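You operate a simulated robot arm through the tools that you are given. There is no shell and no other tool. Be economical: measure what you need, move in short steps, check, and stop when the job is done.

You run a simulated robot arm. Do the job below in one go: nothing can be reset, and whatever is moved stays where it is left.

TASK
Swap the dipstick for the one that the cream card names, its seal oiled.
Fine: swing the steel bar with a grip aside and back after; the old dipstick goes into the free hole of the green stand; dip the new one in the steel pot. Where these are worked on the way, their far stop is far enough and under half their travel is too little: steel bar with a grip.

Only the result counts: the job must be done as asked and must still hold three seconds after the hand-in. Knocking over, shifting, dropping, spilling or breaking anything else fails it. Lids that push on must go on centred and level and be pressed home; caps that screw on are set level and turned clockwise until they are tight.

THE ROBOT
A 7-joint arm with a three-finger gripper on a trunk, on a base that drives. Base frame: it is fixed to the floor where the robot stands at the start and does not move with it; the origin is under the middle of the robot, x ahead of it, y to its left, z up. Readings come in mm, rad, newtons and seconds.
With the tool pointing down near the work surface it reaches from about 400 to 880 mm from the robot's upright axis, wherever it stands. Its first joint turns from -2.897 to 2.897 rad. Places, roughly: blue fork block (4x4x13 cm) [400, -400, 800]; dipstick neck [800, -100, 1000]; first hole [400, -200, 700]; grey collar [900, -100, 1100]; mouth of the steel pot [300, -500, 700]; steel bar with a grip [800, 0, 1100]. Payload 2.69 kg.
Tool frame: the origin (TCP) lies between the finger pads and is the grasp point; the fingertips stand 29 mm ahead of it; z points along the fingers, y is the line along which they close. Largest opening 120 mm; the body of the gripper starts 78 mm behind the TCP.
Orientation is that of the tool frame in the base frame, as a unit quaternion [x, y, z, w]. With the fingers straight down and closing along the base's y, the tool's x points along the base's -x, its y along +y and its z along -z.

THE INTERFACE
- The arm moves only by the tool arm_command. Its argument "plan" is one flat list of numbers, 7 for each row, row after row: the finger opening in cm, from 0 to 12, then the shift along the tool's x, y, z in units of 300 mm (1.0 is 300 mm), then the turn, a rotation vector about the tool's x, y, z in units of 120 degrees (1.0 is 120 degrees). In form: [grip, dx, dy, dz, rx, ry, rz, grip, dx, dy, dz, rx, ry, rz, ...]. A call has 1 to 8 rows; each row is the pose to reach, as a shift and turn from the pose commanded when the call began, along the tool's axes at that moment. A call with a number of a shift or a turn outside -1 to 1 is refused whole. Each row takes 0.2 s and may step no farther than 50 mm and 0.15 rad from the row before; otherwise, or with a gripper value out of range, the whole call is refused. A pose out of reach is approached as far as the arm can. The call stops where the force on the tool passes 70 N (or 10 N more than at its start, if that is more) or the arm is blocked; 0.2 s more then pass. The fingers move at their own pace and stop on an object; they squeeze with about 26 N. The grip force told is the motor's: it shows also when the fingers shut on nothing. Time passes only in rows, and 0.2 s behind the last, so rows that repeat a pose let the fingers close. It gives the time, the measured TCP pose, the force on the tool (base axes), the opening and the grip force at its end, in the units of the frame above (readings bear some noise), with the torque about the TCP (base axes, N m) and any sound that the robot's microphone picked up.
- Cameras (640 x 400 px; columns grow to the right, rows downward): "scene" is now at [163.8, 132.5, 1529]; the picture's right is [-0.67, -0.74, 0.00], its down [-0.48, 0.43, -0.77] and it looks along [0.57, -0.52, -0.64] (base axes); focal length 251 px, centre (320, 200). "wrist" rides on the gripper at [63, 0, -104] in the tool frame; the picture's right is [0.00, 1.00, 0.00], its down [-0.83, 0.00, -0.56] and it looks along [-0.56, 0.00, 0.83] (tool axes); focal length 275 px, centre (320, 200). There is no depth. A picture from a camera that has moved, and an enlarged one, comes with that camera's place and axes in the base frame and with its lens.
- capture(camera): a new picture of that camera. It takes no simulated time.
- slide_trunk(by): slides the trunk up (or, below 0, down) by that many mm; the arm and the scene camera ride with it, the base frame stays. It gives what a move gives, with no picture.
- base_move(legs): drives the robot by 1 to 6 legs, each [ahead, left, turn to the left] in mm, mm and rad, along the robot's own axes; the way and the turn of a leg run together, so that a leg with both is an arc; at most 1500 mm and 3.142 rad a leg. The arm and the cameras ride along, it lands a little off, and it stops where it bumps. It gives what a move gives.
- pan_tilt(pan, tilt): turns the head with the scene camera to pan (to the left, within 2.496 rad either way) and tilt (down, from -0.506 to 1.204), counted from straight ahead of the robot. It gives what a move gives.
- zoom(camera, box): a new picture of the part [left, top, right, bottom] of that camera's present view, enlarged. It takes no simulated time.
- hand_in(): hands the job in; it is judged then, once.

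Go step by step. Nothing tells you exact positions but the pictures and the camera data: compare them with the known pose of the tool, close in by small moves and look again before you grip or let go. The budget is 120 turns and 82 pictures, counting those below and the enlarged ones. Unless the task says otherwise, let go and move clear before handing in.

The tools are called after ">>>" as name(argument=value, ...) on one line, values as JSON. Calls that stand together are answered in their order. arm_command: Moves the arm, as the interface text tells. Its arguments: {"type":"object","properties":{"plan":{"type":"array","items":{"type":"number"}}},"required":["plan"]} The other tools are called the same way: slide_trunk (by) slides the trunk up or down; base_move (legs) drives the base; pan_tilt (pan, tilt) turns the head that bears the scene camera; capture (camera) takes a picture; zoom (camera, box) takes an enlarged picture of a part of a camera's view; hand_in () hands the job in.

At the start:

```text
time: 0.0
ee_pos: [569.6, -137.4, 1311.1]
tcp_rot: [0.0, 1.0, 0.0, 0.0]
ft_force: [0.4, -0.4, -1.2]
moment: [0.02, 0.0, -0.01]
gripper_width: 119.9
finger_force: 0.1
trunk travel left (down, up): [-525.0, 61.0]
robot x, y, heading: [0.4, 0.7, -0.001]
head pan, tilt: [-0.74, 0.698]
```

scene: 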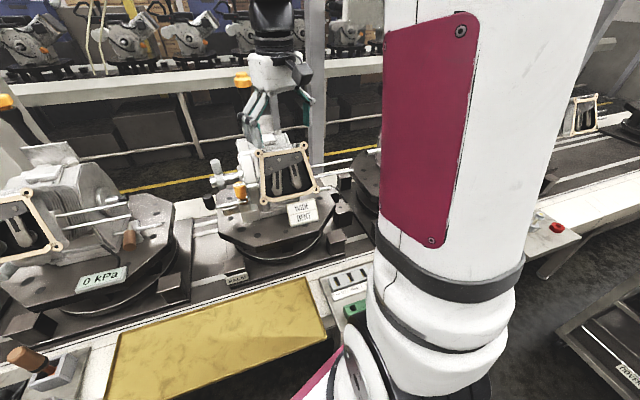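
wrist: 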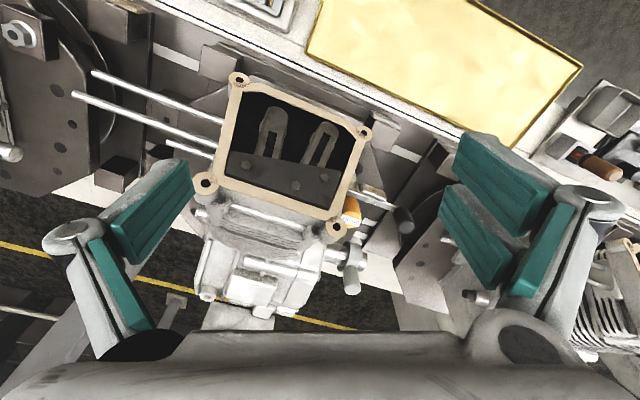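

I see a row of engine stations on a bench, with the arm blocking part of the scene view. I'll turn the head and enlarge parts to find the neck, bar, card, stand and pot.

>>> zoom(camera="scene", box=[180, 120, 380, 320])

>>> zoom(camera="wrist", box=[170, 60, 430, 330])

>>> pan_tilt(pan=-1.2, tilt=0.9)

>>> capture(camera="scene")

```text
2.00 times, centred on (280, 220) of scene
camera zoom: at [163.8, 132.5, 1529.0], right [-0.67, -0.74, 0.0], down [-0.48, 0.43, -0.77], along [0.57, -0.52, -0.64], focal length 502 px, centre (400, 160)
```

zoom: 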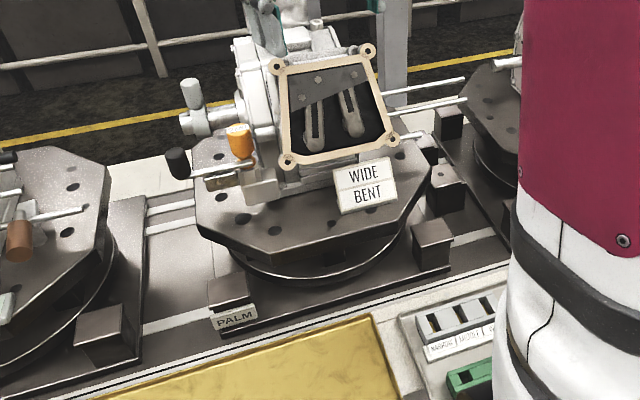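

```text
1.48 times, centred on (300, 195) of wrist
camera zoom: at [508.4, -135.0, 1415.4], right [0.0, 1.0, 0.0], down [0.83, 0.0, 0.56], along [0.56, 0.0, -0.83], focal length 408 px, centre (350, 207)
```

zoom: 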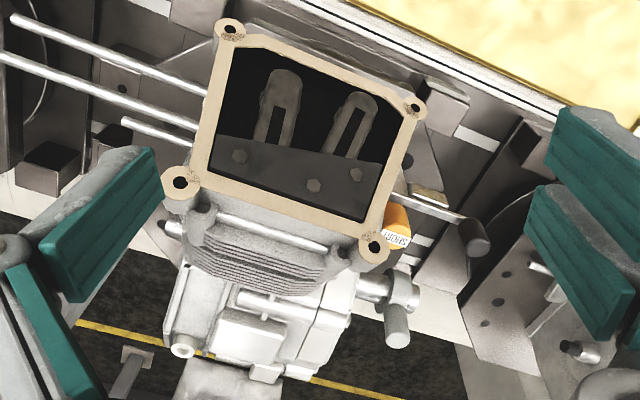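

```text
time: 0.9
ee_pos: [570.3, -136.4, 1310.9]
tcp_rot: [-0.001, 1.0, 0.001, 0.001]
ft_force: [0.1, 0.7, 0.0]
moment: [-0.01, 0.01, 0.01]
gripper_width: 120.1
finger_force: 0.1
trunk travel left (down, up): [-525.0, 61.0]
robot x, y, heading: [2.5, -1.1, -0.003]
head pan, tilt: [-1.201, 0.901]
```

```text
77 pictures are left
camera scene: at [128.4, 119.4, 1512.8], right [-0.93, -0.36, 0.0], down [-0.28, 0.73, -0.62], along [0.23, -0.58, -0.78], focal length 251 px, centre (320, 200)
```

scene: 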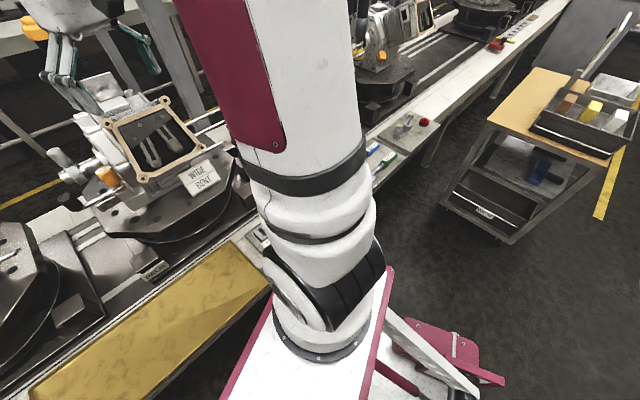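

The engine carries a cream card "WIDE BENT", an orange-handled stick, and a bar with a black grip near it. The stand is hidden behind the arm, so I'll bring the wrist camera over it, looking straight down.

>>> arm_command(plan=[12, 0.095, -0.09, 0.04, 0, 0.045, 0, 12, 0.19, -0.18, 0.08, 0, 0.09, 0, 12, 0.285, -0.27, 0.12, 0, 0.14, 0, 12, 0.38, -0.36, 0.16, 0, 0.19, 0, 12, 0.47, -0.45, 0.2, 0, 0.235, 0, 12, 0.567, -0.543, 0.24, 0, 0.28, 0])

>>> capture(camera="wrist")

>>> capture(camera="scene")

```text
time: 2.3
ee_pos: [400.7, -299.0, 1239.3]
tcp_rot: [0.0, 0.957, 0.0, -0.29]
ft_force: [-0.8, 0.2, 0.2]
moment: [-0.02, -0.01, 0.06]
gripper_width: 119.8
finger_force: 0.1
trunk travel left (down, up): [-525.0, 61.0]
robot x, y, heading: [-0.2, -0.1, 0.001]
head pan, tilt: [-1.201, 0.901]
```

```text
76 pictures are left
camera wrist: at [407.0, -297.0, 1360.5], right [0.0, 1.0, 0.0], down [1.0, 0.0, 0.0], along [0.0, 0.0, -1.0], focal length 275 px, centre (320, 200)
```

wrist: 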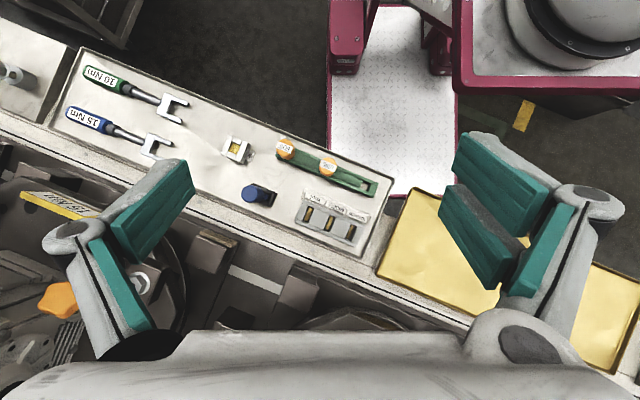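

```text
75 pictures are left
camera scene: at [128.2, 119.8, 1512.7], right [-0.93, -0.36, 0.0], down [-0.28, 0.73, -0.62], along [0.22, -0.58, -0.78], focal length 251 px, centre (320, 200)
```

scene: 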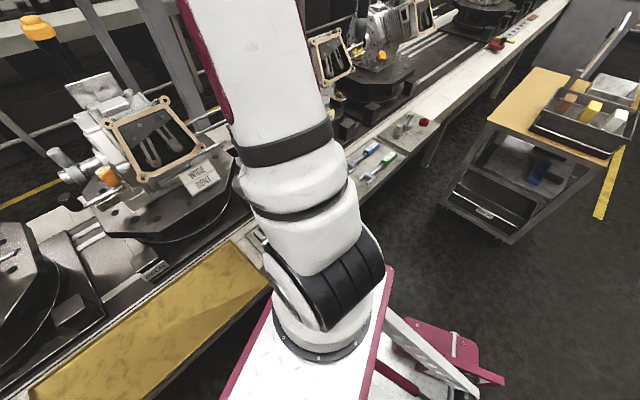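

The tray carries a green stand with two orange sticks and one free hole, a small pot, a blue fork block, and a card box. I'll enlarge it.

>>> zoom(camera="wrist", box=[210, 120, 390, 250])

>>> zoom(camera="scene", box=[30, 60, 250, 280])

```text
3.08 times, centred on (300, 185) of wrist
camera zoom: at [407.0, -297.0, 1360.5], right [0.0, 1.0, 0.0], down [1.0, 0.0, 0.0], along [0.0, 0.0, -1.0], focal length 847 px, centre (382, 246)
```

zoom: 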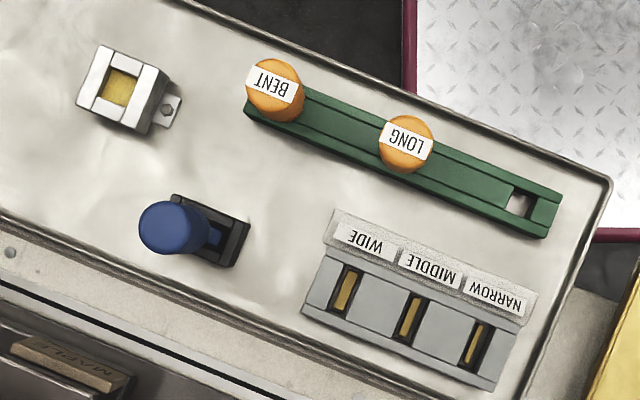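

```text
1.82 times, centred on (140, 170) of scene
camera zoom: at [128.2, 119.8, 1512.7], right [-0.93, -0.36, 0.0], down [-0.28, 0.73, -0.62], along [0.22, -0.58, -0.78], focal length 457 px, centre (647, 254)
```

zoom: 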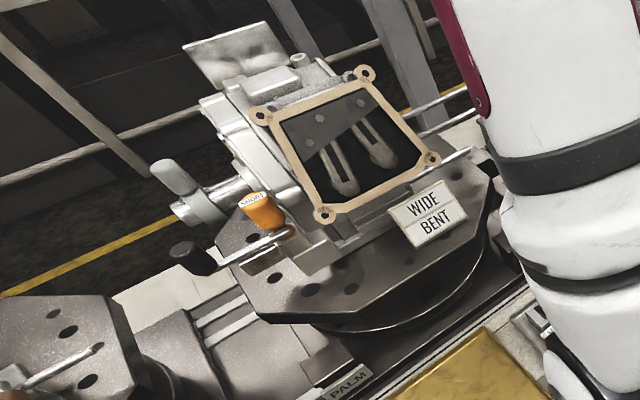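

The cream card reads "WIDE / BENT", so the new stick is BENT (in the green stand's far hole); the old one is SHORT. Next I'll look closely at the neck and bar with the wrist camera.

>>> arm_command(plan=[12, -0.111, 0.095, -0.023, 0, -0.04, 0, 12, -0.222, 0.19, -0.046, 0, -0.08, 0, 12, -0.333, 0.286, -0.069, 0, -0.12, 0, 12, -0.444, 0.381, -0.091, 0, -0.16, 0, 12, -0.555, 0.476, -0.114, 0, -0.2, 0, 12, -0.666, 0.571, -0.137, 0, -0.24, 0, 12, -0.777, 0.667, -0.16, 0, -0.28, 0])

>>> capture(camera="wrist")

```text
time: 3.8
ee_pos: [579.0, -133.6, 1162.6]
tcp_rot: [0.017, 0.999, -0.002, -0.049]
ft_force: [-28.4, -5.0, 20.5]
moment: [-1.43, 0.1, -1.95]
gripper_width: 121.0
finger_force: 0.2
trunk travel left (down, up): [-525.0, 61.0]
robot x, y, heading: [-0.3, 3.8, -0.001]
head pan, tilt: [-1.201, 0.901]
stopped in row 7: the force on the tool passed its limit at 98 N (the readings are from after the stop); the commanded pose is now the measured one
```

```text
72 pictures are left
camera wrist: at [527.6, -130.7, 1272.2], right [0.03, 1.0, -0.01], down [0.88, -0.02, 0.47], along [0.47, -0.02, -0.88], focal length 275 px, centre (320, 200)
```

wrist: 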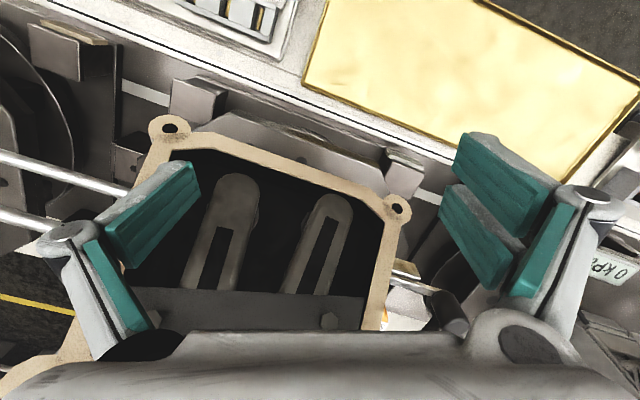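

The gripper touched the engine flange and the arm stopped. I back straight up and look from there.

>>> arm_command(plan=[12, 0.03, 0, -0.12, 0, 0, 0, 12, 0.06, 0, -0.26, 0, 0, 0, 12, 0.09, 0, -0.4, 0, 0, 0, 12, 0.09, 0.13, -0.5, 0, 0, 0, 12, 0.03, 0.28, -0.5, 0, 0, 0, 12, -0.03, 0.42, -0.5, 0, 0, 0])

>>> capture(camera="wrist")

>>> capture(camera="scene")

```text
time: 5.2
ee_pos: [609.3, -5.5, 1307.5]
tcp_rot: [0.014, 0.999, -0.003, -0.047]
ft_force: [-0.6, 0.3, 0.5]
moment: [0.06, 0.01, 0.01]
gripper_width: 120.3
finger_force: 0.1
trunk travel left (down, up): [-525.0, 61.0]
robot x, y, heading: [-4.8, 0.7, 0.003]
head pan, tilt: [-1.201, 0.901]
```

```text
71 pictures are left
camera wrist: at [558.1, -2.5, 1417.3], right [0.02, 1.0, -0.01], down [0.88, -0.02, 0.48], along [0.48, -0.02, -0.88], focal length 275 px, centre (320, 200)
```

wrist: 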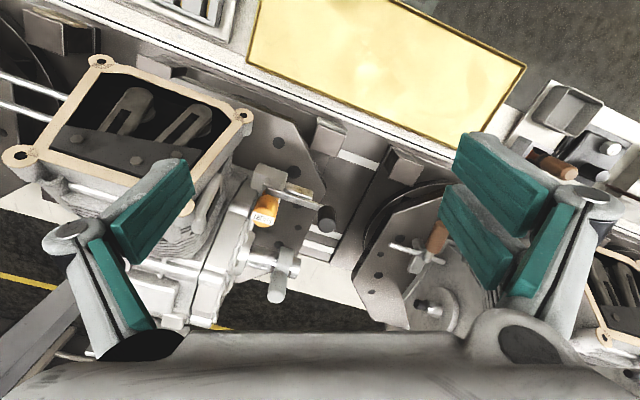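

```text
70 pictures are left
camera scene: at [127.6, 118.6, 1512.8], right [-0.93, -0.36, 0.0], down [-0.28, 0.73, -0.62], along [0.22, -0.58, -0.78], focal length 251 px, centre (320, 200)
```

scene: 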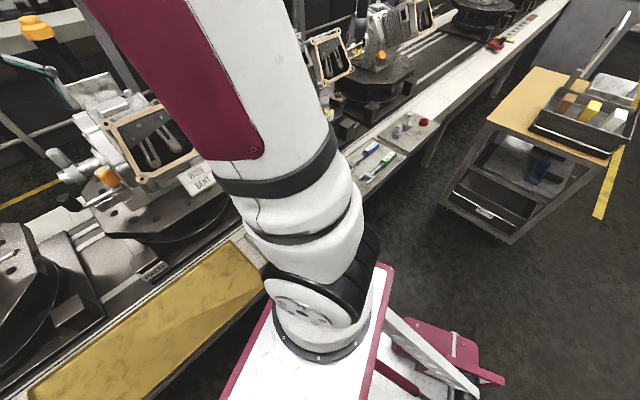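

Nothing shifted. The SHORT handle triangulates to about (779, -96, 1057). I'll enlarge the neck area.

>>> zoom(camera="wrist", box=[200, 150, 360, 310])

>>> zoom(camera="scene", box=[30, 120, 190, 220])

```text
2.50 times, centred on (280, 230) of wrist
camera zoom: at [558.1, -2.5, 1417.3], right [0.02, 1.0, -0.01], down [0.88, -0.02, 0.48], along [0.48, -0.02, -0.88], focal length 688 px, centre (420, 125)
```

zoom: 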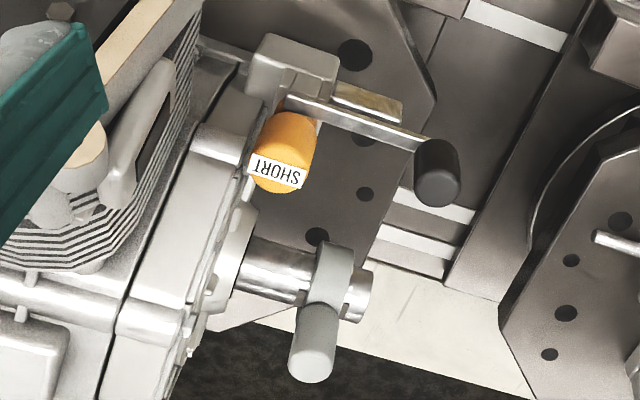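

```text
4.00 times, centred on (110, 170) of scene
camera zoom: at [127.6, 118.6, 1512.8], right [-0.93, -0.36, 0.0], down [-0.28, 0.73, -0.62], along [0.22, -0.58, -0.78], focal length 1005 px, centre (1160, 320)
```

zoom: 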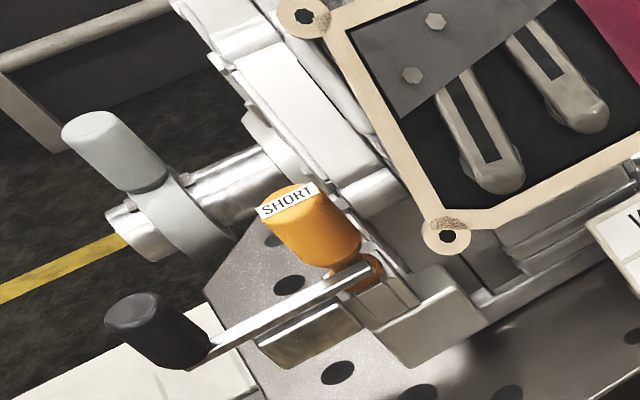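

The bar with the black grip appears to pass over the base flange of the SHORT stick, locking it. I need a closer look to see the pivot.

>>> arm_command(plan=[12, -0.1, 0.02, 0.1, 0, -0.011, -0.0034, 12, -0.2, 0.04, 0.2, 0, -0.022, -0.0067, 12, -0.3, 0.06, 0.3, 0, -0.033, -0.01, 12, -0.405, 0.085, 0.39, 0, -0.045, -0.0134])

>>> zoom(camera="wrist", box=[160, 140, 380, 340])

```text
time: 6.2
ee_pos: [720.4, 15.9, 1180.7]
tcp_rot: [0.0, 1.0, -0.003, 0.002]
ft_force: [-0.8, 0.0, -0.2]
moment: [0.02, -0.07, 0.04]
gripper_width: 119.8
finger_force: 0.1
trunk travel left (down, up): [-525.0, 61.0]
robot x, y, heading: [-0.0, -1.6, -0.005]
head pan, tilt: [-1.201, 0.901]
```

```text
2.00 times, centred on (270, 240) of wrist
camera zoom: at [659.2, 17.8, 1284.2], right [-0.01, 1.0, 0.0], down [0.83, 0.01, 0.56], along [0.56, 0.0, -0.83], focal length 551 px, centre (420, 120)
```

zoom: 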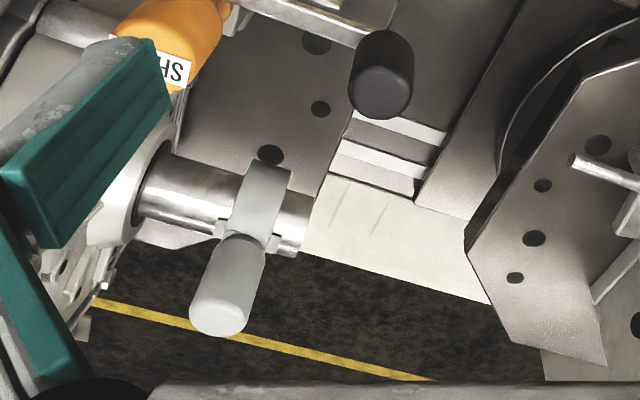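

>>> zoom(camera="wrist", box=[150, 60, 370, 220])

```text
2.50 times, centred on (260, 140) of wrist
camera zoom: at [659.2, 17.8, 1284.2], right [-0.01, 1.0, 0.0], down [0.83, 0.01, 0.56], along [0.56, 0.0, -0.83], focal length 688 px, centre (470, 350)
```

zoom: 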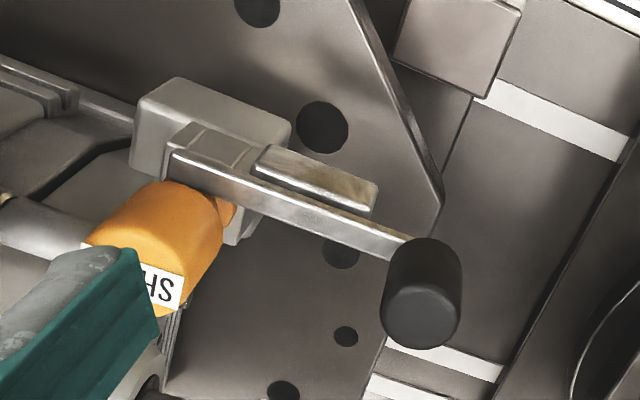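

>>> zoom(camera="scene", box=[50, 160, 130, 210])

```text
8.00 times, centred on (90, 185) of scene
camera zoom: at [127.5, 119.1, 1512.8], right [-0.93, -0.36, 0.0], down [-0.28, 0.73, -0.62], along [0.22, -0.58, -0.78], focal length 2009 px, centre (2160, 320)
```

zoom: 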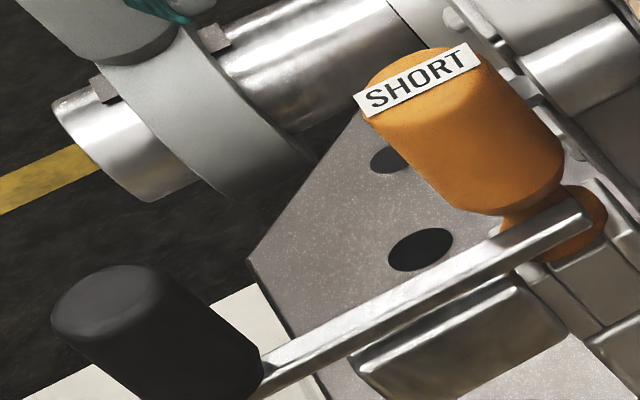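

The bar lies over the stick's flange, from its hinge at about (748, -94, 1030) to the black knob at about (784, -1, 1080 top). I'll hover over the knob, turned so that the fingers close across the bar.

>>> arm_command(plan=[8, -0.04, -0.01, 0, 0, 0, -0.071, 8, -0.08, -0.02, 0, 0, 0, -0.142, 8, -0.12, -0.03, 0, 0, 0, -0.213, 8, -0.16, -0.04, 0.01, 0, 0, -0.284, 8, -0.213, -0.057, 0.02, 0, 0, -0.355, 7, -0.213, -0.057, 0.03, 0, 0, -0.426, 6, -0.213, -0.057, 0.03, 0, 0, -0.497, 6, -0.213, -0.057, 0.03, 0, 0, -0.567])

>>> capture(camera="wrist")

>>> zoom(camera="scene", box=[30, 120, 190, 220])

```text
time: 8.0
ee_pos: [785.6, -1.3, 1171.9]
tcp_rot: [-0.561, 0.828, -0.002, -0.002]
ft_force: [0.7, -1.2, 1.0]
moment: [0.0, 0.01, -0.02]
gripper_width: 59.9
finger_force: 0.1
trunk travel left (down, up): [-525.0, 61.0]
robot x, y, heading: [-2.2, 2.8, -0.001]
head pan, tilt: [-1.201, 0.901]
```

```text
64 pictures are left
camera wrist: at [763.3, -57.5, 1275.8], right [-0.93, 0.37, 0.0], down [0.3, 0.78, 0.55], along [0.2, 0.51, -0.83], focal length 275 px, centre (320, 200)
```

wrist: 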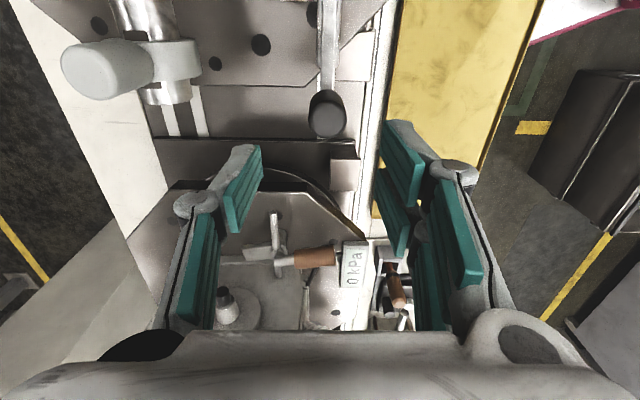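

```text
4.00 times, centred on (110, 170) of scene
camera zoom: at [127.8, 119.2, 1512.8], right [-0.93, -0.36, 0.0], down [-0.28, 0.73, -0.62], along [0.22, -0.58, -0.78], focal length 1005 px, centre (1160, 320)
```

zoom: 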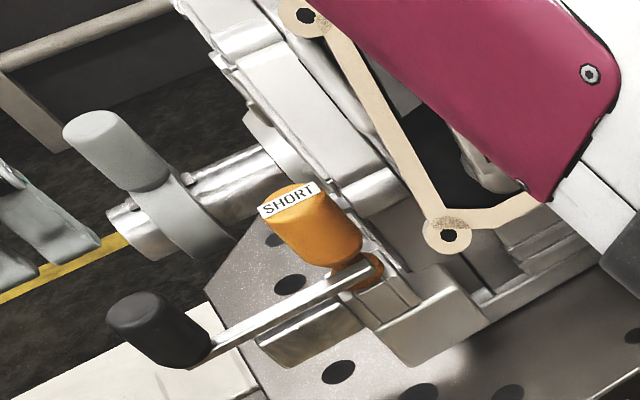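

The knob is centred under the fingers to within a few mm. I descend and close on it.

>>> arm_command(plan=[6, 0, 0.01, 0.12, 0, 0, 0, 6, 0, 0.01, 0.23, 0, 0, 0, 6, 0, 0.01, 0.333, 0, 0, 0, 3, 0, 0.01, 0.333, 0, 0, 0, 0, 0, 0.01, 0.333, 0, 0, 0, 0, 0, 0.01, 0.333, 0, 0, 0])

>>> zoom(camera="scene", box=[30, 120, 190, 220])

```text
time: 9.4
ee_pos: [781.6, -1.1, 1070.8]
tcp_rot: [-0.56, 0.828, -0.002, -0.001]
ft_force: [-2.8, 1.6, -1.8]
moment: [0.26, -0.11, -0.2]
gripper_width: 26.7
finger_force: 44.4
trunk travel left (down, up): [-525.0, 61.0]
robot x, y, heading: [0.8, 0.1, -0.004]
head pan, tilt: [-1.201, 0.901]
```

```text
4.00 times, centred on (110, 170) of scene
camera zoom: at [127.8, 119.3, 1512.8], right [-0.93, -0.36, 0.0], down [-0.28, 0.73, -0.62], along [0.22, -0.58, -0.78], focal length 1005 px, centre (1160, 320)
```

zoom: 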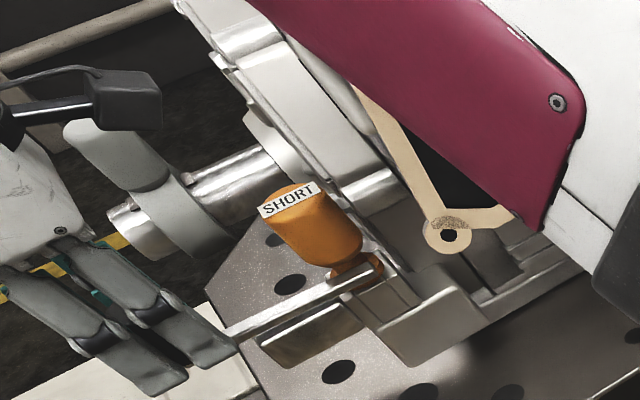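

Knob gripped (27 mm). I pull it a little away from the stick, across the bar, and watch the force.

>>> arm_command(plan=[0, 0, 0.03, 0.333, 0, 0, 0])

```text
refused: row 1 steps farther than a row can; nothing moved
```

>>> arm_command(plan=[0, 0, 0.02, 0, 0, 0, 0, 0, 0, 0.05, 0, 0, 0, 0])

>>> zoom(camera="scene", box=[30, 120, 190, 220])

```text
time: 10.0
ee_pos: [778.5, 1.1, 1071.4]
tcp_rot: [-0.559, 0.829, -0.009, 0.005]
ft_force: [61.9, -15.4, -14.7]
moment: [-1.09, -0.51, 0.38]
gripper_width: 26.4
finger_force: 44.9
trunk travel left (down, up): [-525.0, 61.0]
robot x, y, heading: [3.3, 0.0, -0.003]
head pan, tilt: [-1.201, 0.901]
```

```text
4.00 times, centred on (110, 170) of scene
camera zoom: at [132.9, 118.2, 1511.8], right [-0.93, -0.36, 0.0], down [-0.28, 0.73, -0.62], along [0.22, -0.58, -0.78], focal length 1005 px, centre (1160, 320)
```

zoom: 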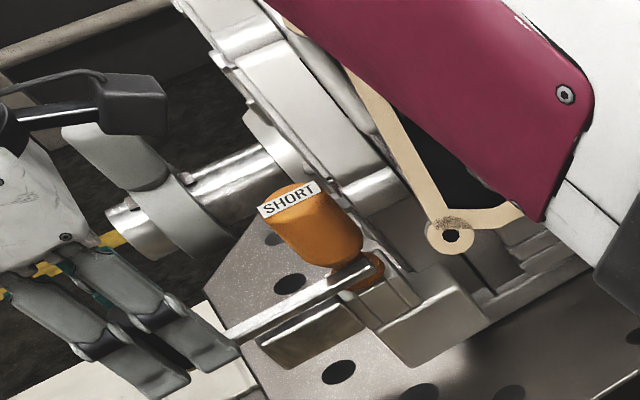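

That way is blocked. I go back and try lifting it slightly.

>>> arm_command(plan=[0, 0, -0.03, 0, 0, 0, 0, 0, 0, -0.05, 0, 0, 0, 0, 0, 0, -0.05, -0.02, 0, 0, 0, 0, 0, -0.05, -0.04, 0, 0, 0])

>>> zoom(camera="scene", box=[30, 120, 190, 220])

```text
time: 11.0
ee_pos: [780.4, 0.8, 1081.0]
tcp_rot: [-0.561, 0.828, 0.0, -0.005]
ft_force: [2.3, -3.5, -33.0]
moment: [0.05, -0.1, -0.21]
gripper_width: 26.7
finger_force: 44.7
trunk travel left (down, up): [-525.0, 61.0]
robot x, y, heading: [-0.4, 1.0, 0.002]
head pan, tilt: [-1.201, 0.901]
```

```text
4.00 times, centred on (110, 170) of scene
camera zoom: at [128.8, 119.2, 1512.7], right [-0.93, -0.36, 0.0], down [-0.28, 0.73, -0.62], along [0.22, -0.58, -0.78], focal length 1005 px, centre (1160, 320)
```

zoom: 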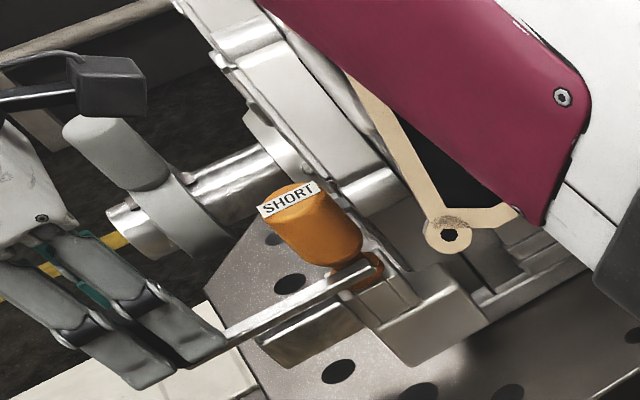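

>>> zoom(camera="scene", box=[50, 160, 130, 210])

>>> capture(camera="wrist")

```text
8.00 times, centred on (90, 185) of scene
camera zoom: at [128.8, 119.2, 1512.7], right [-0.93, -0.36, 0.0], down [-0.28, 0.73, -0.62], along [0.22, -0.58, -0.78], focal length 2009 px, centre (2160, 320)
```

zoom: 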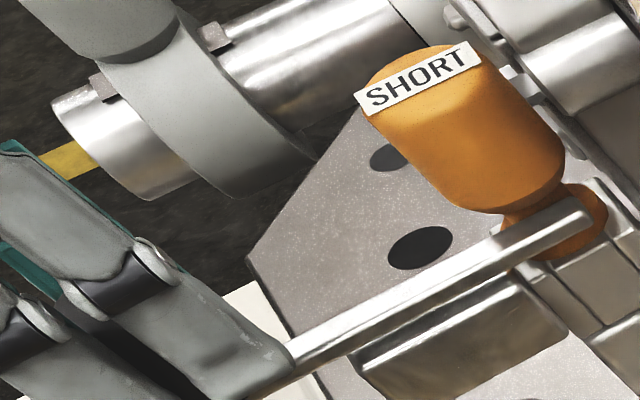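

```text
58 pictures are left
camera wrist: at [759.5, -55.8, 1185.0], right [-0.93, 0.37, 0.01], down [0.31, 0.77, 0.55], along [0.2, 0.51, -0.83], focal length 275 px, centre (320, 200)
```

wrist: 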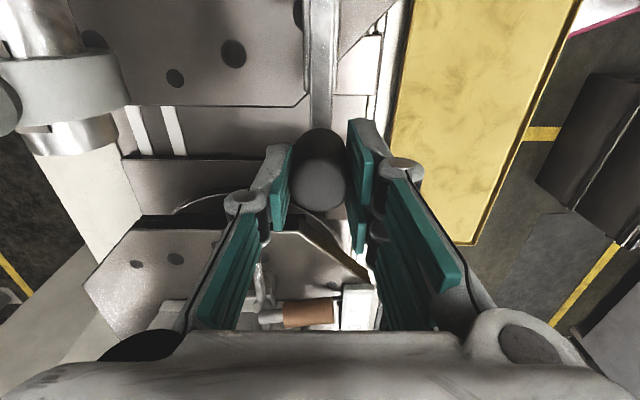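

Lifting only slid the fingers up the knob; the bar hasn't moved. I regrip lower and try the opposite direction gently.

>>> arm_command(plan=[4, 0, 0, 0.02, 0, 0, 0, 4, 0, 0.003, 0.035, 0, 0, 0, 0, 0, 0.003, 0.035, 0, 0, 0, 0, 0, 0.003, 0.035, 0, 0, 0, 0, 0, -0.02, 0.035, 0, 0, 0, 0, 0, -0.04, 0.035, 0, 0, 0])

>>> zoom(camera="scene", box=[50, 160, 130, 210])

```text
time: 12.4
ee_pos: [793.9, -6.6, 1072.8]
tcp_rot: [-0.56, 0.828, -0.004, 0.0]
ft_force: [-3.9, 3.0, 7.0]
moment: [0.28, -0.11, -0.15]
gripper_width: 26.8
finger_force: 44.8
trunk travel left (down, up): [-525.0, 61.0]
robot x, y, heading: [-1.8, -2.1, 0.001]
head pan, tilt: [-1.201, 0.901]
```

```text
8.00 times, centred on (90, 185) of scene
camera zoom: at [127.6, 119.4, 1512.7], right [-0.93, -0.36, 0.0], down [-0.28, 0.73, -0.62], along [0.22, -0.58, -0.78], focal length 2009 px, centre (2160, 320)
```

zoom: 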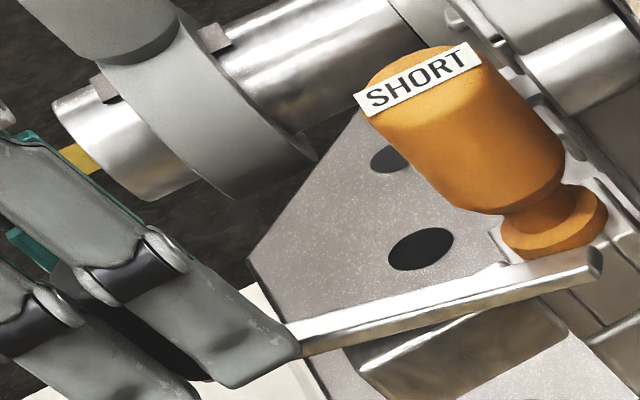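

The bar turns about a mid pivot near (766, -48) and its end comes off the flange. I follow the arc with the knob, turning along.

>>> arm_command(plan=[0, 0.0063, -0.022, 0, 0, 0, 0.067, 0, 0.016, -0.043, 0, 0, 0, 0.133, 0, 0.028, -0.063, 0, 0, 0, 0.2, 0, 0.043, -0.081, 0, 0, 0, 0.267, 0, 0.06, -0.096, 0, 0, 0, 0.333, 0, 0.08, -0.109, 0, 0, 0, 0.4])

>>> zoom(camera="scene", box=[50, 160, 130, 210])

```text
time: 13.8
ee_pos: [811.2, -29.1, 1073.1]
tcp_rot: [-0.176, 0.984, 0.003, -0.005]
ft_force: [-35.0, 31.8, 6.1]
moment: [1.04, 0.82, -0.15]
gripper_width: 27.6
finger_force: 45.0
trunk travel left (down, up): [-525.0, 61.0]
robot x, y, heading: [1.7, 3.1, -0.004]
head pan, tilt: [-1.201, 0.901]
```

```text
8.00 times, centred on (90, 185) of scene
camera zoom: at [125.6, 121.3, 1512.9], right [-0.93, -0.36, 0.0], down [-0.28, 0.73, -0.62], along [0.23, -0.58, -0.78], focal length 2009 px, centre (2160, 320)
```

zoom: 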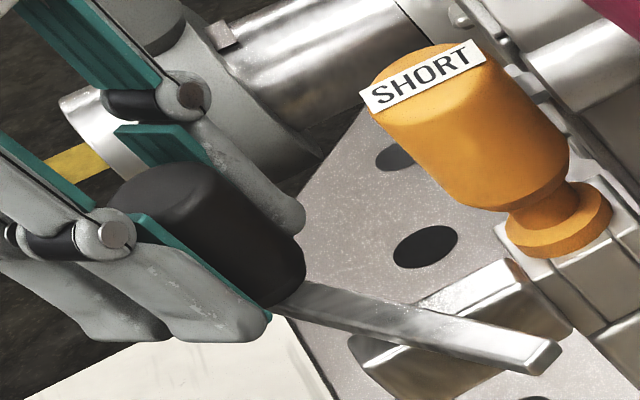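

The bar reached its far stop, well clear of the flange. I release, lift, check that it stays, and turn back so the fingers straddle the handle parallel to the engine wall.

>>> arm_command(plan=[2.5, 0, 0.03, 0, 0, 0, 0, 4.5, 0, 0.03, 0, 0, 0, 0, 4.5, 0, 0.03, 0, 0, 0, 0, 4.5, 0, 0.03, -0.15, 0, 0, 0, 4.5, 0, 0.03, -0.3, 0, 0, 0, 5, 0, 0.03, -0.4, 0, 0, 0])

>>> capture(camera="wrist")

>>> zoom(camera="scene", box=[50, 160, 130, 210])

```text
time: 15.2
ee_pos: [812.0, -30.3, 1193.4]
tcp_rot: [-0.174, 0.985, -0.002, 0.0]
ft_force: [0.5, 0.0, -0.2]
moment: [-0.01, 0.02, 0.02]
gripper_width: 50.2
finger_force: 0.1
trunk travel left (down, up): [-525.0, 61.0]
robot x, y, heading: [1.0, 0.4, 0.001]
head pan, tilt: [-1.201, 0.901]
```

```text
55 pictures are left
camera wrist: at [753.1, -50.2, 1297.5], right [-0.35, 0.94, 0.0], down [0.78, 0.29, 0.55], along [0.52, 0.19, -0.83], focal length 275 px, centre (320, 200)
```

wrist: 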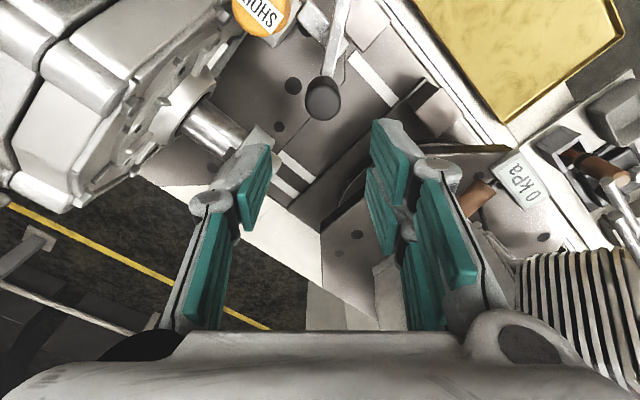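

```text
8.00 times, centred on (90, 185) of scene
camera zoom: at [127.9, 119.2, 1512.8], right [-0.93, -0.36, 0.0], down [-0.28, 0.73, -0.62], along [0.22, -0.58, -0.78], focal length 2009 px, centre (2160, 320)
```

zoom: 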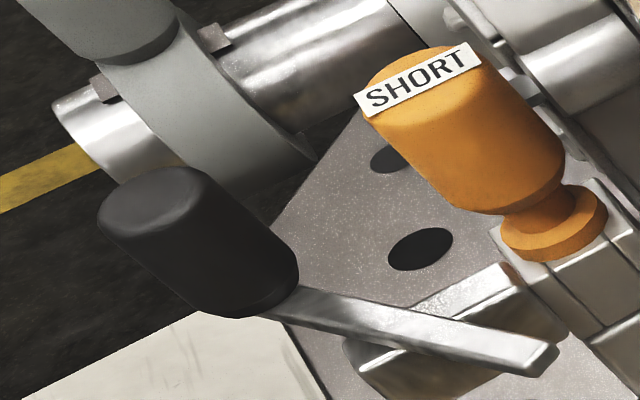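

The bar stays put. The engine beside the handle is tall, so I'll turn the gripper with its camera to the outer side (closing along x), staying high.

>>> arm_command(plan=[6, 0, 0.03, -0.02, 0, 0, 0.068, 6, 0, 0.06, -0.02, 0, 0, 0.136, 6, 0, 0.06, -0.02, 0, 0, 0.204, 6, 0, 0.06, -0.02, 0, 0, 0.272, 6, 0, 0.06, -0.02, 0, 0, 0.34, 6, 0, 0.06, -0.02, 0, 0, 0.408, 6, 0, 0.06, -0.02, 0, 0, 0.476])

>>> arm_command(plan=[6, 0, 0, 0, 0, 0, 0.068, 6, 0, 0, 0, 0, 0, 0.136, 6, 0, 0, 0, 0, 0, 0.204, 6, 0, 0, 0, 0, 0, 0.272, 6, 0, 0, 0, 0, 0, 0.34, 6, 0, 0, 0, 0, 0, 0.408, 6, 0, 0, 0, 0, 0, 0.476])

>>> capture(camera="wrist")

```text
time: 16.8
ee_pos: [806.5, -13.7, 1198.9]
tcp_rot: [0.319, 0.948, -0.002, 0.001]
ft_force: [-0.5, 0.0, 0.4]
moment: [-0.01, -0.01, -0.01]
gripper_width: 59.9
finger_force: 0.1
trunk travel left (down, up): [-525.0, 61.0]
robot x, y, heading: [-1.5, 1.5, 0.004]
head pan, tilt: [-1.201, 0.901]
```

```text
time: 18.4
ee_pos: [804.8, -13.6, 1200.0]
tcp_rot: [0.733, 0.68, -0.001, 0.002]
ft_force: [-0.2, 0.6, 0.8]
moment: [-0.03, -0.01, 0.0]
gripper_width: 60.1
finger_force: 0.1
trunk travel left (down, up): [-525.0, 61.0]
robot x, y, heading: [-2.5, -0.6, -0.005]
head pan, tilt: [-1.201, 0.901]
```

```text
53 pictures are left
camera wrist: at [811.4, 51.5, 1303.2], right [1.0, -0.07, 0.0], down [-0.06, -0.83, 0.56], along [-0.04, -0.56, -0.83], focal length 275 px, centre (320, 200)
```

wrist: 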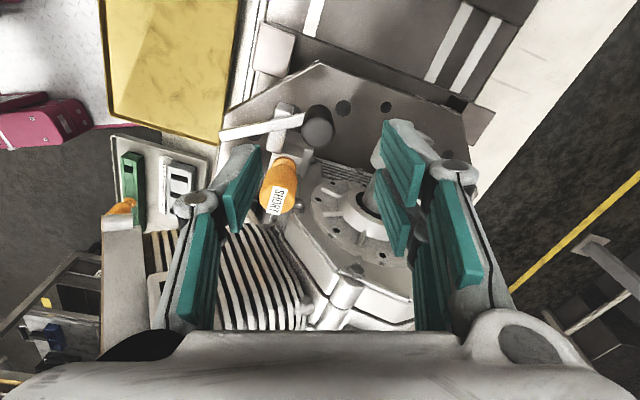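

Good clear view: the SHORT handle is near (762, -94). I move above it and check alignment.

>>> arm_command(plan=[6, -0.09, -0.04, 0.03, 0, 0, 0, 6, -0.18, -0.08, 0.08, 0, 0, 0, 6, -0.276, -0.12, 0.167, 0, 0, 0])

>>> zoom(camera="wrist", box=[200, 60, 440, 220])

>>> zoom(camera="scene", box=[30, 120, 190, 220])

```text
time: 19.2
ee_pos: [764.9, -92.7, 1150.6]
tcp_rot: [0.732, 0.681, -0.002, 0.001]
ft_force: [0.1, 0.6, 0.5]
moment: [-0.05, -0.02, -0.04]
gripper_width: 60.0
finger_force: 0.0
trunk travel left (down, up): [-525.0, 61.0]
robot x, y, heading: [2.0, 0.6, -0.005]
head pan, tilt: [-1.201, 0.901]
```

```text
2.50 times, centred on (320, 140) of wrist
camera zoom: at [770.0, -27.7, 1253.9], right [1.0, -0.07, 0.0], down [-0.06, -0.83, 0.56], along [-0.04, -0.56, -0.83], focal length 688 px, centre (320, 350)
```

zoom: 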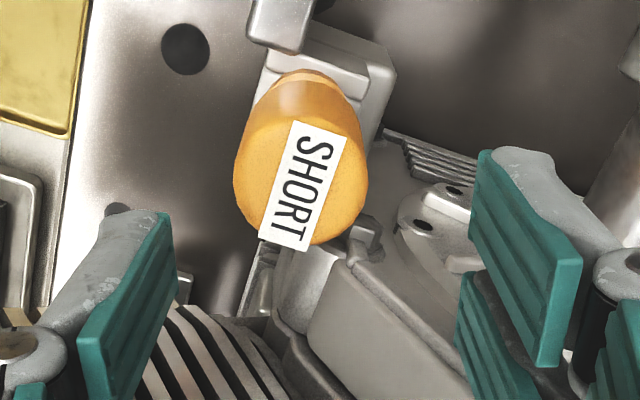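

```text
4.00 times, centred on (110, 170) of scene
camera zoom: at [127.8, 119.6, 1512.7], right [-0.93, -0.36, 0.0], down [-0.28, 0.73, -0.62], along [0.22, -0.58, -0.78], focal length 1005 px, centre (1160, 320)
```

zoom: 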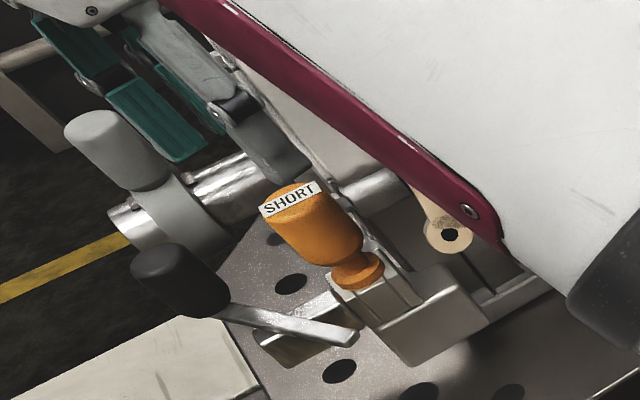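

Handle axis is at about (761, -91), 34 mm thick. I descend over it and close.

>>> arm_command(plan=[6, 0, -0.011, 0.12, 0, 0, 0, 6, 0, -0.011, 0.21, 0, 0, 0, 6, 0, -0.011, 0.28, 0, 0, 0, 3, 0, -0.011, 0.28, 0, 0, 0, 0, 0, -0.011, 0.28, 0, 0, 0, 0, 0, -0.011, 0.28, 0, 0, 0])

>>> zoom(camera="scene", box=[30, 120, 190, 220])

```text
time: 20.6
ee_pos: [761.3, -92.7, 1066.8]
tcp_rot: [0.733, 0.681, -0.002, 0.002]
ft_force: [-0.4, 0.1, -0.1]
moment: [-0.01, 0.01, 0.0]
gripper_width: 31.5
finger_force: 26.2
trunk travel left (down, up): [-525.0, 61.0]
robot x, y, heading: [-2.5, 1.5, 0.003]
head pan, tilt: [-1.201, 0.901]
```

```text
4.00 times, centred on (110, 170) of scene
camera zoom: at [127.9, 119.2, 1512.8], right [-0.93, -0.36, 0.0], down [-0.28, 0.73, -0.62], along [0.22, -0.58, -0.78], focal length 1005 px, centre (1160, 320)
```

zoom: 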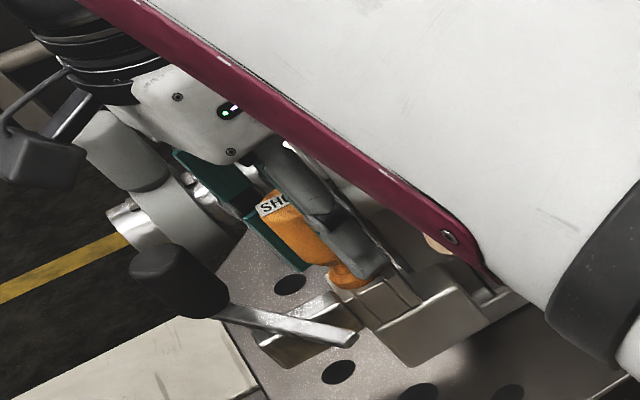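

Gripped (31.5 mm). Now I lift straight up slowly, watching the force.

>>> arm_command(plan=[0, 0, 0, -0.02, 0, 0, 0, 0, 0, 0, -0.05, 0, 0, 0, 0, 0, 0, -0.1, 0, 0, 0])

>>> zoom(camera="scene", box=[30, 120, 190, 220])

```text
time: 21.4
ee_pos: [759.9, -93.6, 1097.2]
tcp_rot: [0.732, 0.681, -0.002, 0.002]
ft_force: [0.8, 0.6, -1.3]
moment: [0.02, -0.02, -0.03]
gripper_width: 31.8
finger_force: 26.7
trunk travel left (down, up): [-525.0, 61.0]
robot x, y, heading: [2.9, 0.7, -0.002]
head pan, tilt: [-1.201, 0.901]
```

```text
4.00 times, centred on (110, 170) of scene
camera zoom: at [128.0, 119.2, 1512.8], right [-0.93, -0.36, 0.0], down [-0.28, 0.73, -0.62], along [0.22, -0.58, -0.78], focal length 1005 px, centre (1160, 320)
```

zoom: 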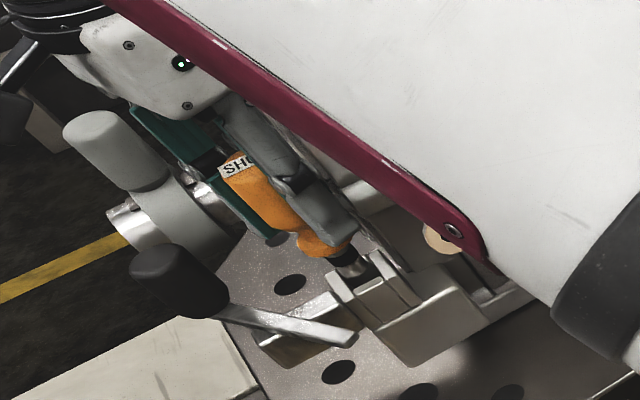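

It slides out freely. I keep lifting until the blade is clear.

>>> arm_command(plan=[0, 0, 0, -0.13, 0, 0, 0, 0, 0, 0, -0.27, 0, 0, 0, 0, 0, 0, -0.4, 0, 0, 0, 0, 0, 0, -0.5, 0, 0, 0])

>>> capture(camera="scene")

```text
time: 22.4
ee_pos: [760.7, -93.7, 1246.9]
tcp_rot: [0.733, 0.681, -0.001, 0.002]
ft_force: [-0.4, 0.6, -0.5]
moment: [-0.01, 0.0, -0.02]
gripper_width: 31.4
finger_force: 25.8
trunk travel left (down, up): [-525.0, 61.0]
robot x, y, heading: [1.3, -0.7, -0.002]
head pan, tilt: [-1.201, 0.901]
```

```text
48 pictures are left
camera scene: at [128.0, 119.2, 1512.8], right [-0.93, -0.36, 0.0], down [-0.28, 0.73, -0.62], along [0.22, -0.58, -0.78], focal length 251 px, centre (320, 200)
```

scene: 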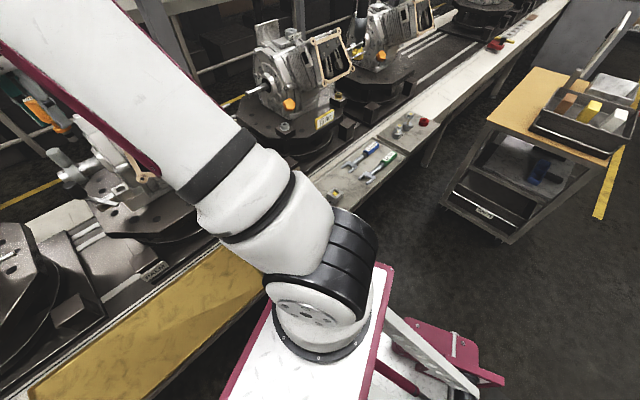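

>>> zoom(camera="scene", box=[0, 70, 200, 220])

>>> capture(camera="wrist")

```text
2.67 times, centred on (100, 145) of scene
camera zoom: at [128.0, 119.2, 1512.8], right [-0.93, -0.36, 0.0], down [-0.28, 0.73, -0.62], along [0.22, -0.58, -0.78], focal length 670 px, centre (907, 347)
```

zoom: 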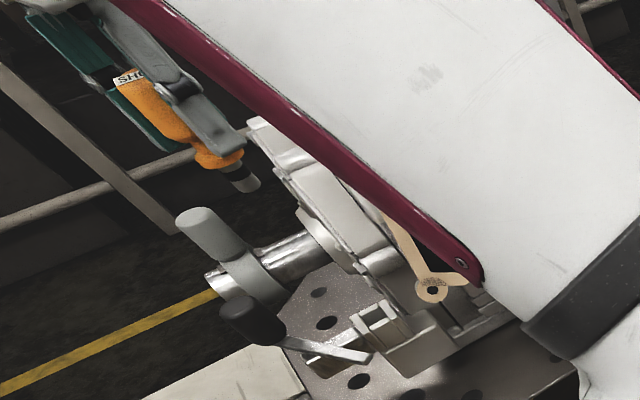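

```text
46 pictures are left
camera wrist: at [765.9, -28.2, 1350.4], right [1.0, -0.07, 0.0], down [-0.06, -0.83, 0.56], along [-0.04, -0.56, -0.83], focal length 275 px, centre (320, 200)
```

wrist: 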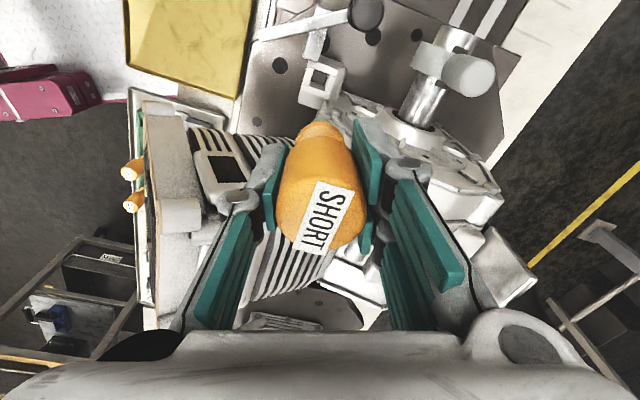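

The stick is out: short plug with a black seal ring. The neck opening looks square, so orientation matters; I enlarge both.

>>> zoom(camera="wrist", box=[260, 30, 400, 130])

>>> zoom(camera="scene", box=[30, 80, 100, 140])

```text
4.00 times, centred on (330, 80) of wrist
camera zoom: at [765.9, -28.2, 1350.4], right [1.0, -0.07, 0.0], down [-0.06, -0.83, 0.56], along [-0.04, -0.56, -0.83], focal length 1101 px, centre (280, 680)
```

zoom: 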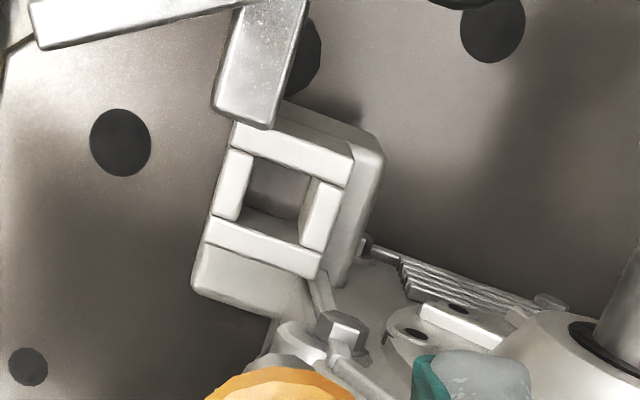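

```text
6.67 times, centred on (65, 110) of scene
camera zoom: at [128.0, 119.2, 1512.8], right [-0.93, -0.36, 0.0], down [-0.28, 0.73, -0.62], along [0.22, -0.58, -0.78], focal length 1674 px, centre (2020, 800)
```

zoom: 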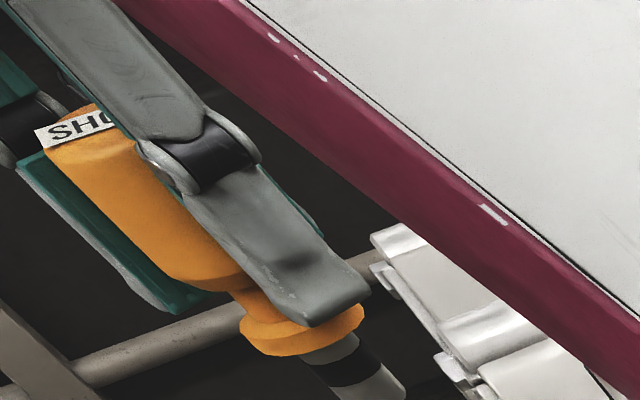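

The plug is round, so no turning matters. I carry the stick out around the engine (out to +y, back toward me), then to the stand.

>>> arm_command(plan=[0, 0.133, -0.01, 0, 0, 0, 0, 0, 0.266, -0.02, 0, 0, 0, 0, 0, 0.255, -0.164, 0, 0, 0, 0, 0, 0.244, -0.308, 0, 0, 0, 0, 0, 0.233, -0.452, 0, 0, 0, 0, 0, 0.222, -0.596, 0, 0, 0, 0, 0, 0.211, -0.74, 0, 0, 0, 0, 0, 0.201, -0.884, 0, 0, 0, 0])

>>> arm_command(plan=[0, -0.1, -0.1, 0, 0, 0, 0, 0, -0.21, -0.19, 0, 0, 0, 0, 0, -0.32, -0.27, 0, 0, 0, 0, 0, -0.42, -0.34, 0, 0, 0, 0, 0, -0.5, -0.4, 0, 0, 0, 0])

>>> capture(camera="wrist")

```text
time: 24.2
ee_pos: [499.9, -13.3, 1244.6]
tcp_rot: [0.732, 0.681, -0.001, 0.003]
ft_force: [0.5, 0.9, -1.0]
moment: [-0.01, 0.04, -0.01]
gripper_width: 31.4
finger_force: 25.7
trunk travel left (down, up): [-525.0, 61.0]
robot x, y, heading: [-0.8, -3.2, -0.004]
head pan, tilt: [-1.201, 0.901]
```

```text
time: 25.4
ee_pos: [370.0, -153.0, 1245.5]
tcp_rot: [0.732, 0.681, -0.002, 0.003]
ft_force: [0.4, 0.3, -1.1]
moment: [-0.05, 0.05, 0.01]
gripper_width: 31.1
finger_force: 25.9
trunk travel left (down, up): [-525.0, 61.0]
robot x, y, heading: [1.5, 1.0, -0.003]
head pan, tilt: [-1.201, 0.901]
```

```text
43 pictures are left
camera wrist: at [375.5, -88.9, 1349.4], right [1.0, -0.07, 0.0], down [-0.06, -0.83, 0.56], along [-0.04, -0.56, -0.83], focal length 275 px, centre (320, 200)
```

wrist: 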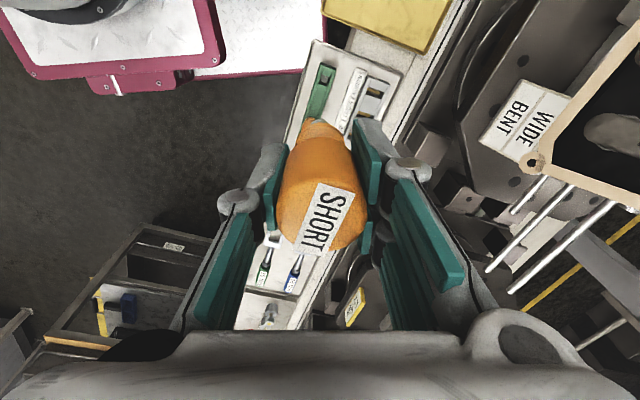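

The free hole triangulates to about (376, -191, 713). I lower the trunk to bring the stick down toward it, staying beside it.

>>> slide_trunk(by=-330)

>>> capture(camera="wrist")

>>> capture(camera="scene")

```text
time: 28.4
ee_pos: [434.2, -155.9, 945.1]
tcp_rot: [0.788, 0.615, -0.005, 0.031]
ft_force: [-0.5, -0.4, -1.4]
moment: [0.1, -0.06, 0.0]
gripper_width: 31.2
finger_force: 26.4
trunk travel left (down, up): [-213.0, 373.0]
robot x, y, heading: [61.8, 54.4, -0.159]
head pan, tilt: [-1.201, 0.901]
stopped: the arm was blocked; the commanded pose is now the measured one
```

```text
42 pictures are left
camera wrist: at [446.8, -87.6, 1045.9], right [0.97, -0.24, 0.04], down [-0.22, -0.78, 0.59], along [-0.11, -0.58, -0.8], focal length 275 px, centre (320, 200)
```

wrist: 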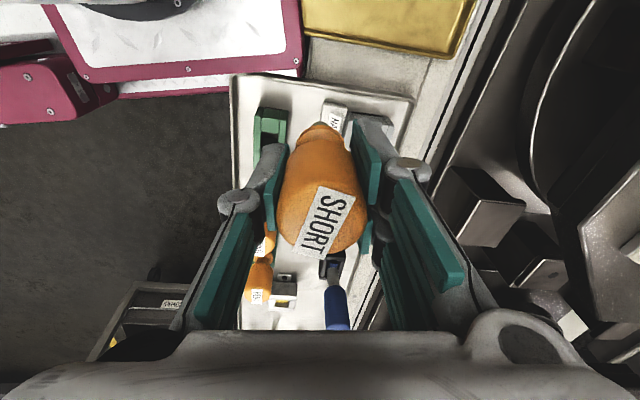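

```text
41 pictures are left
camera scene: at [317.3, 141.1, 1255.9], right [-0.88, -0.48, -0.06], down [-0.3, 0.64, -0.7], along [0.37, -0.6, -0.71], focal length 251 px, centre (320, 200)
```

scene: 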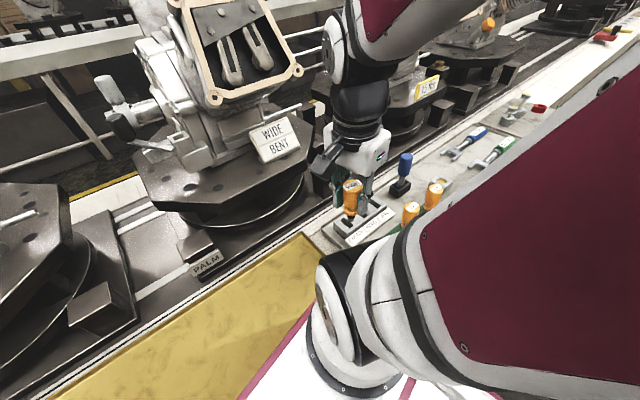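

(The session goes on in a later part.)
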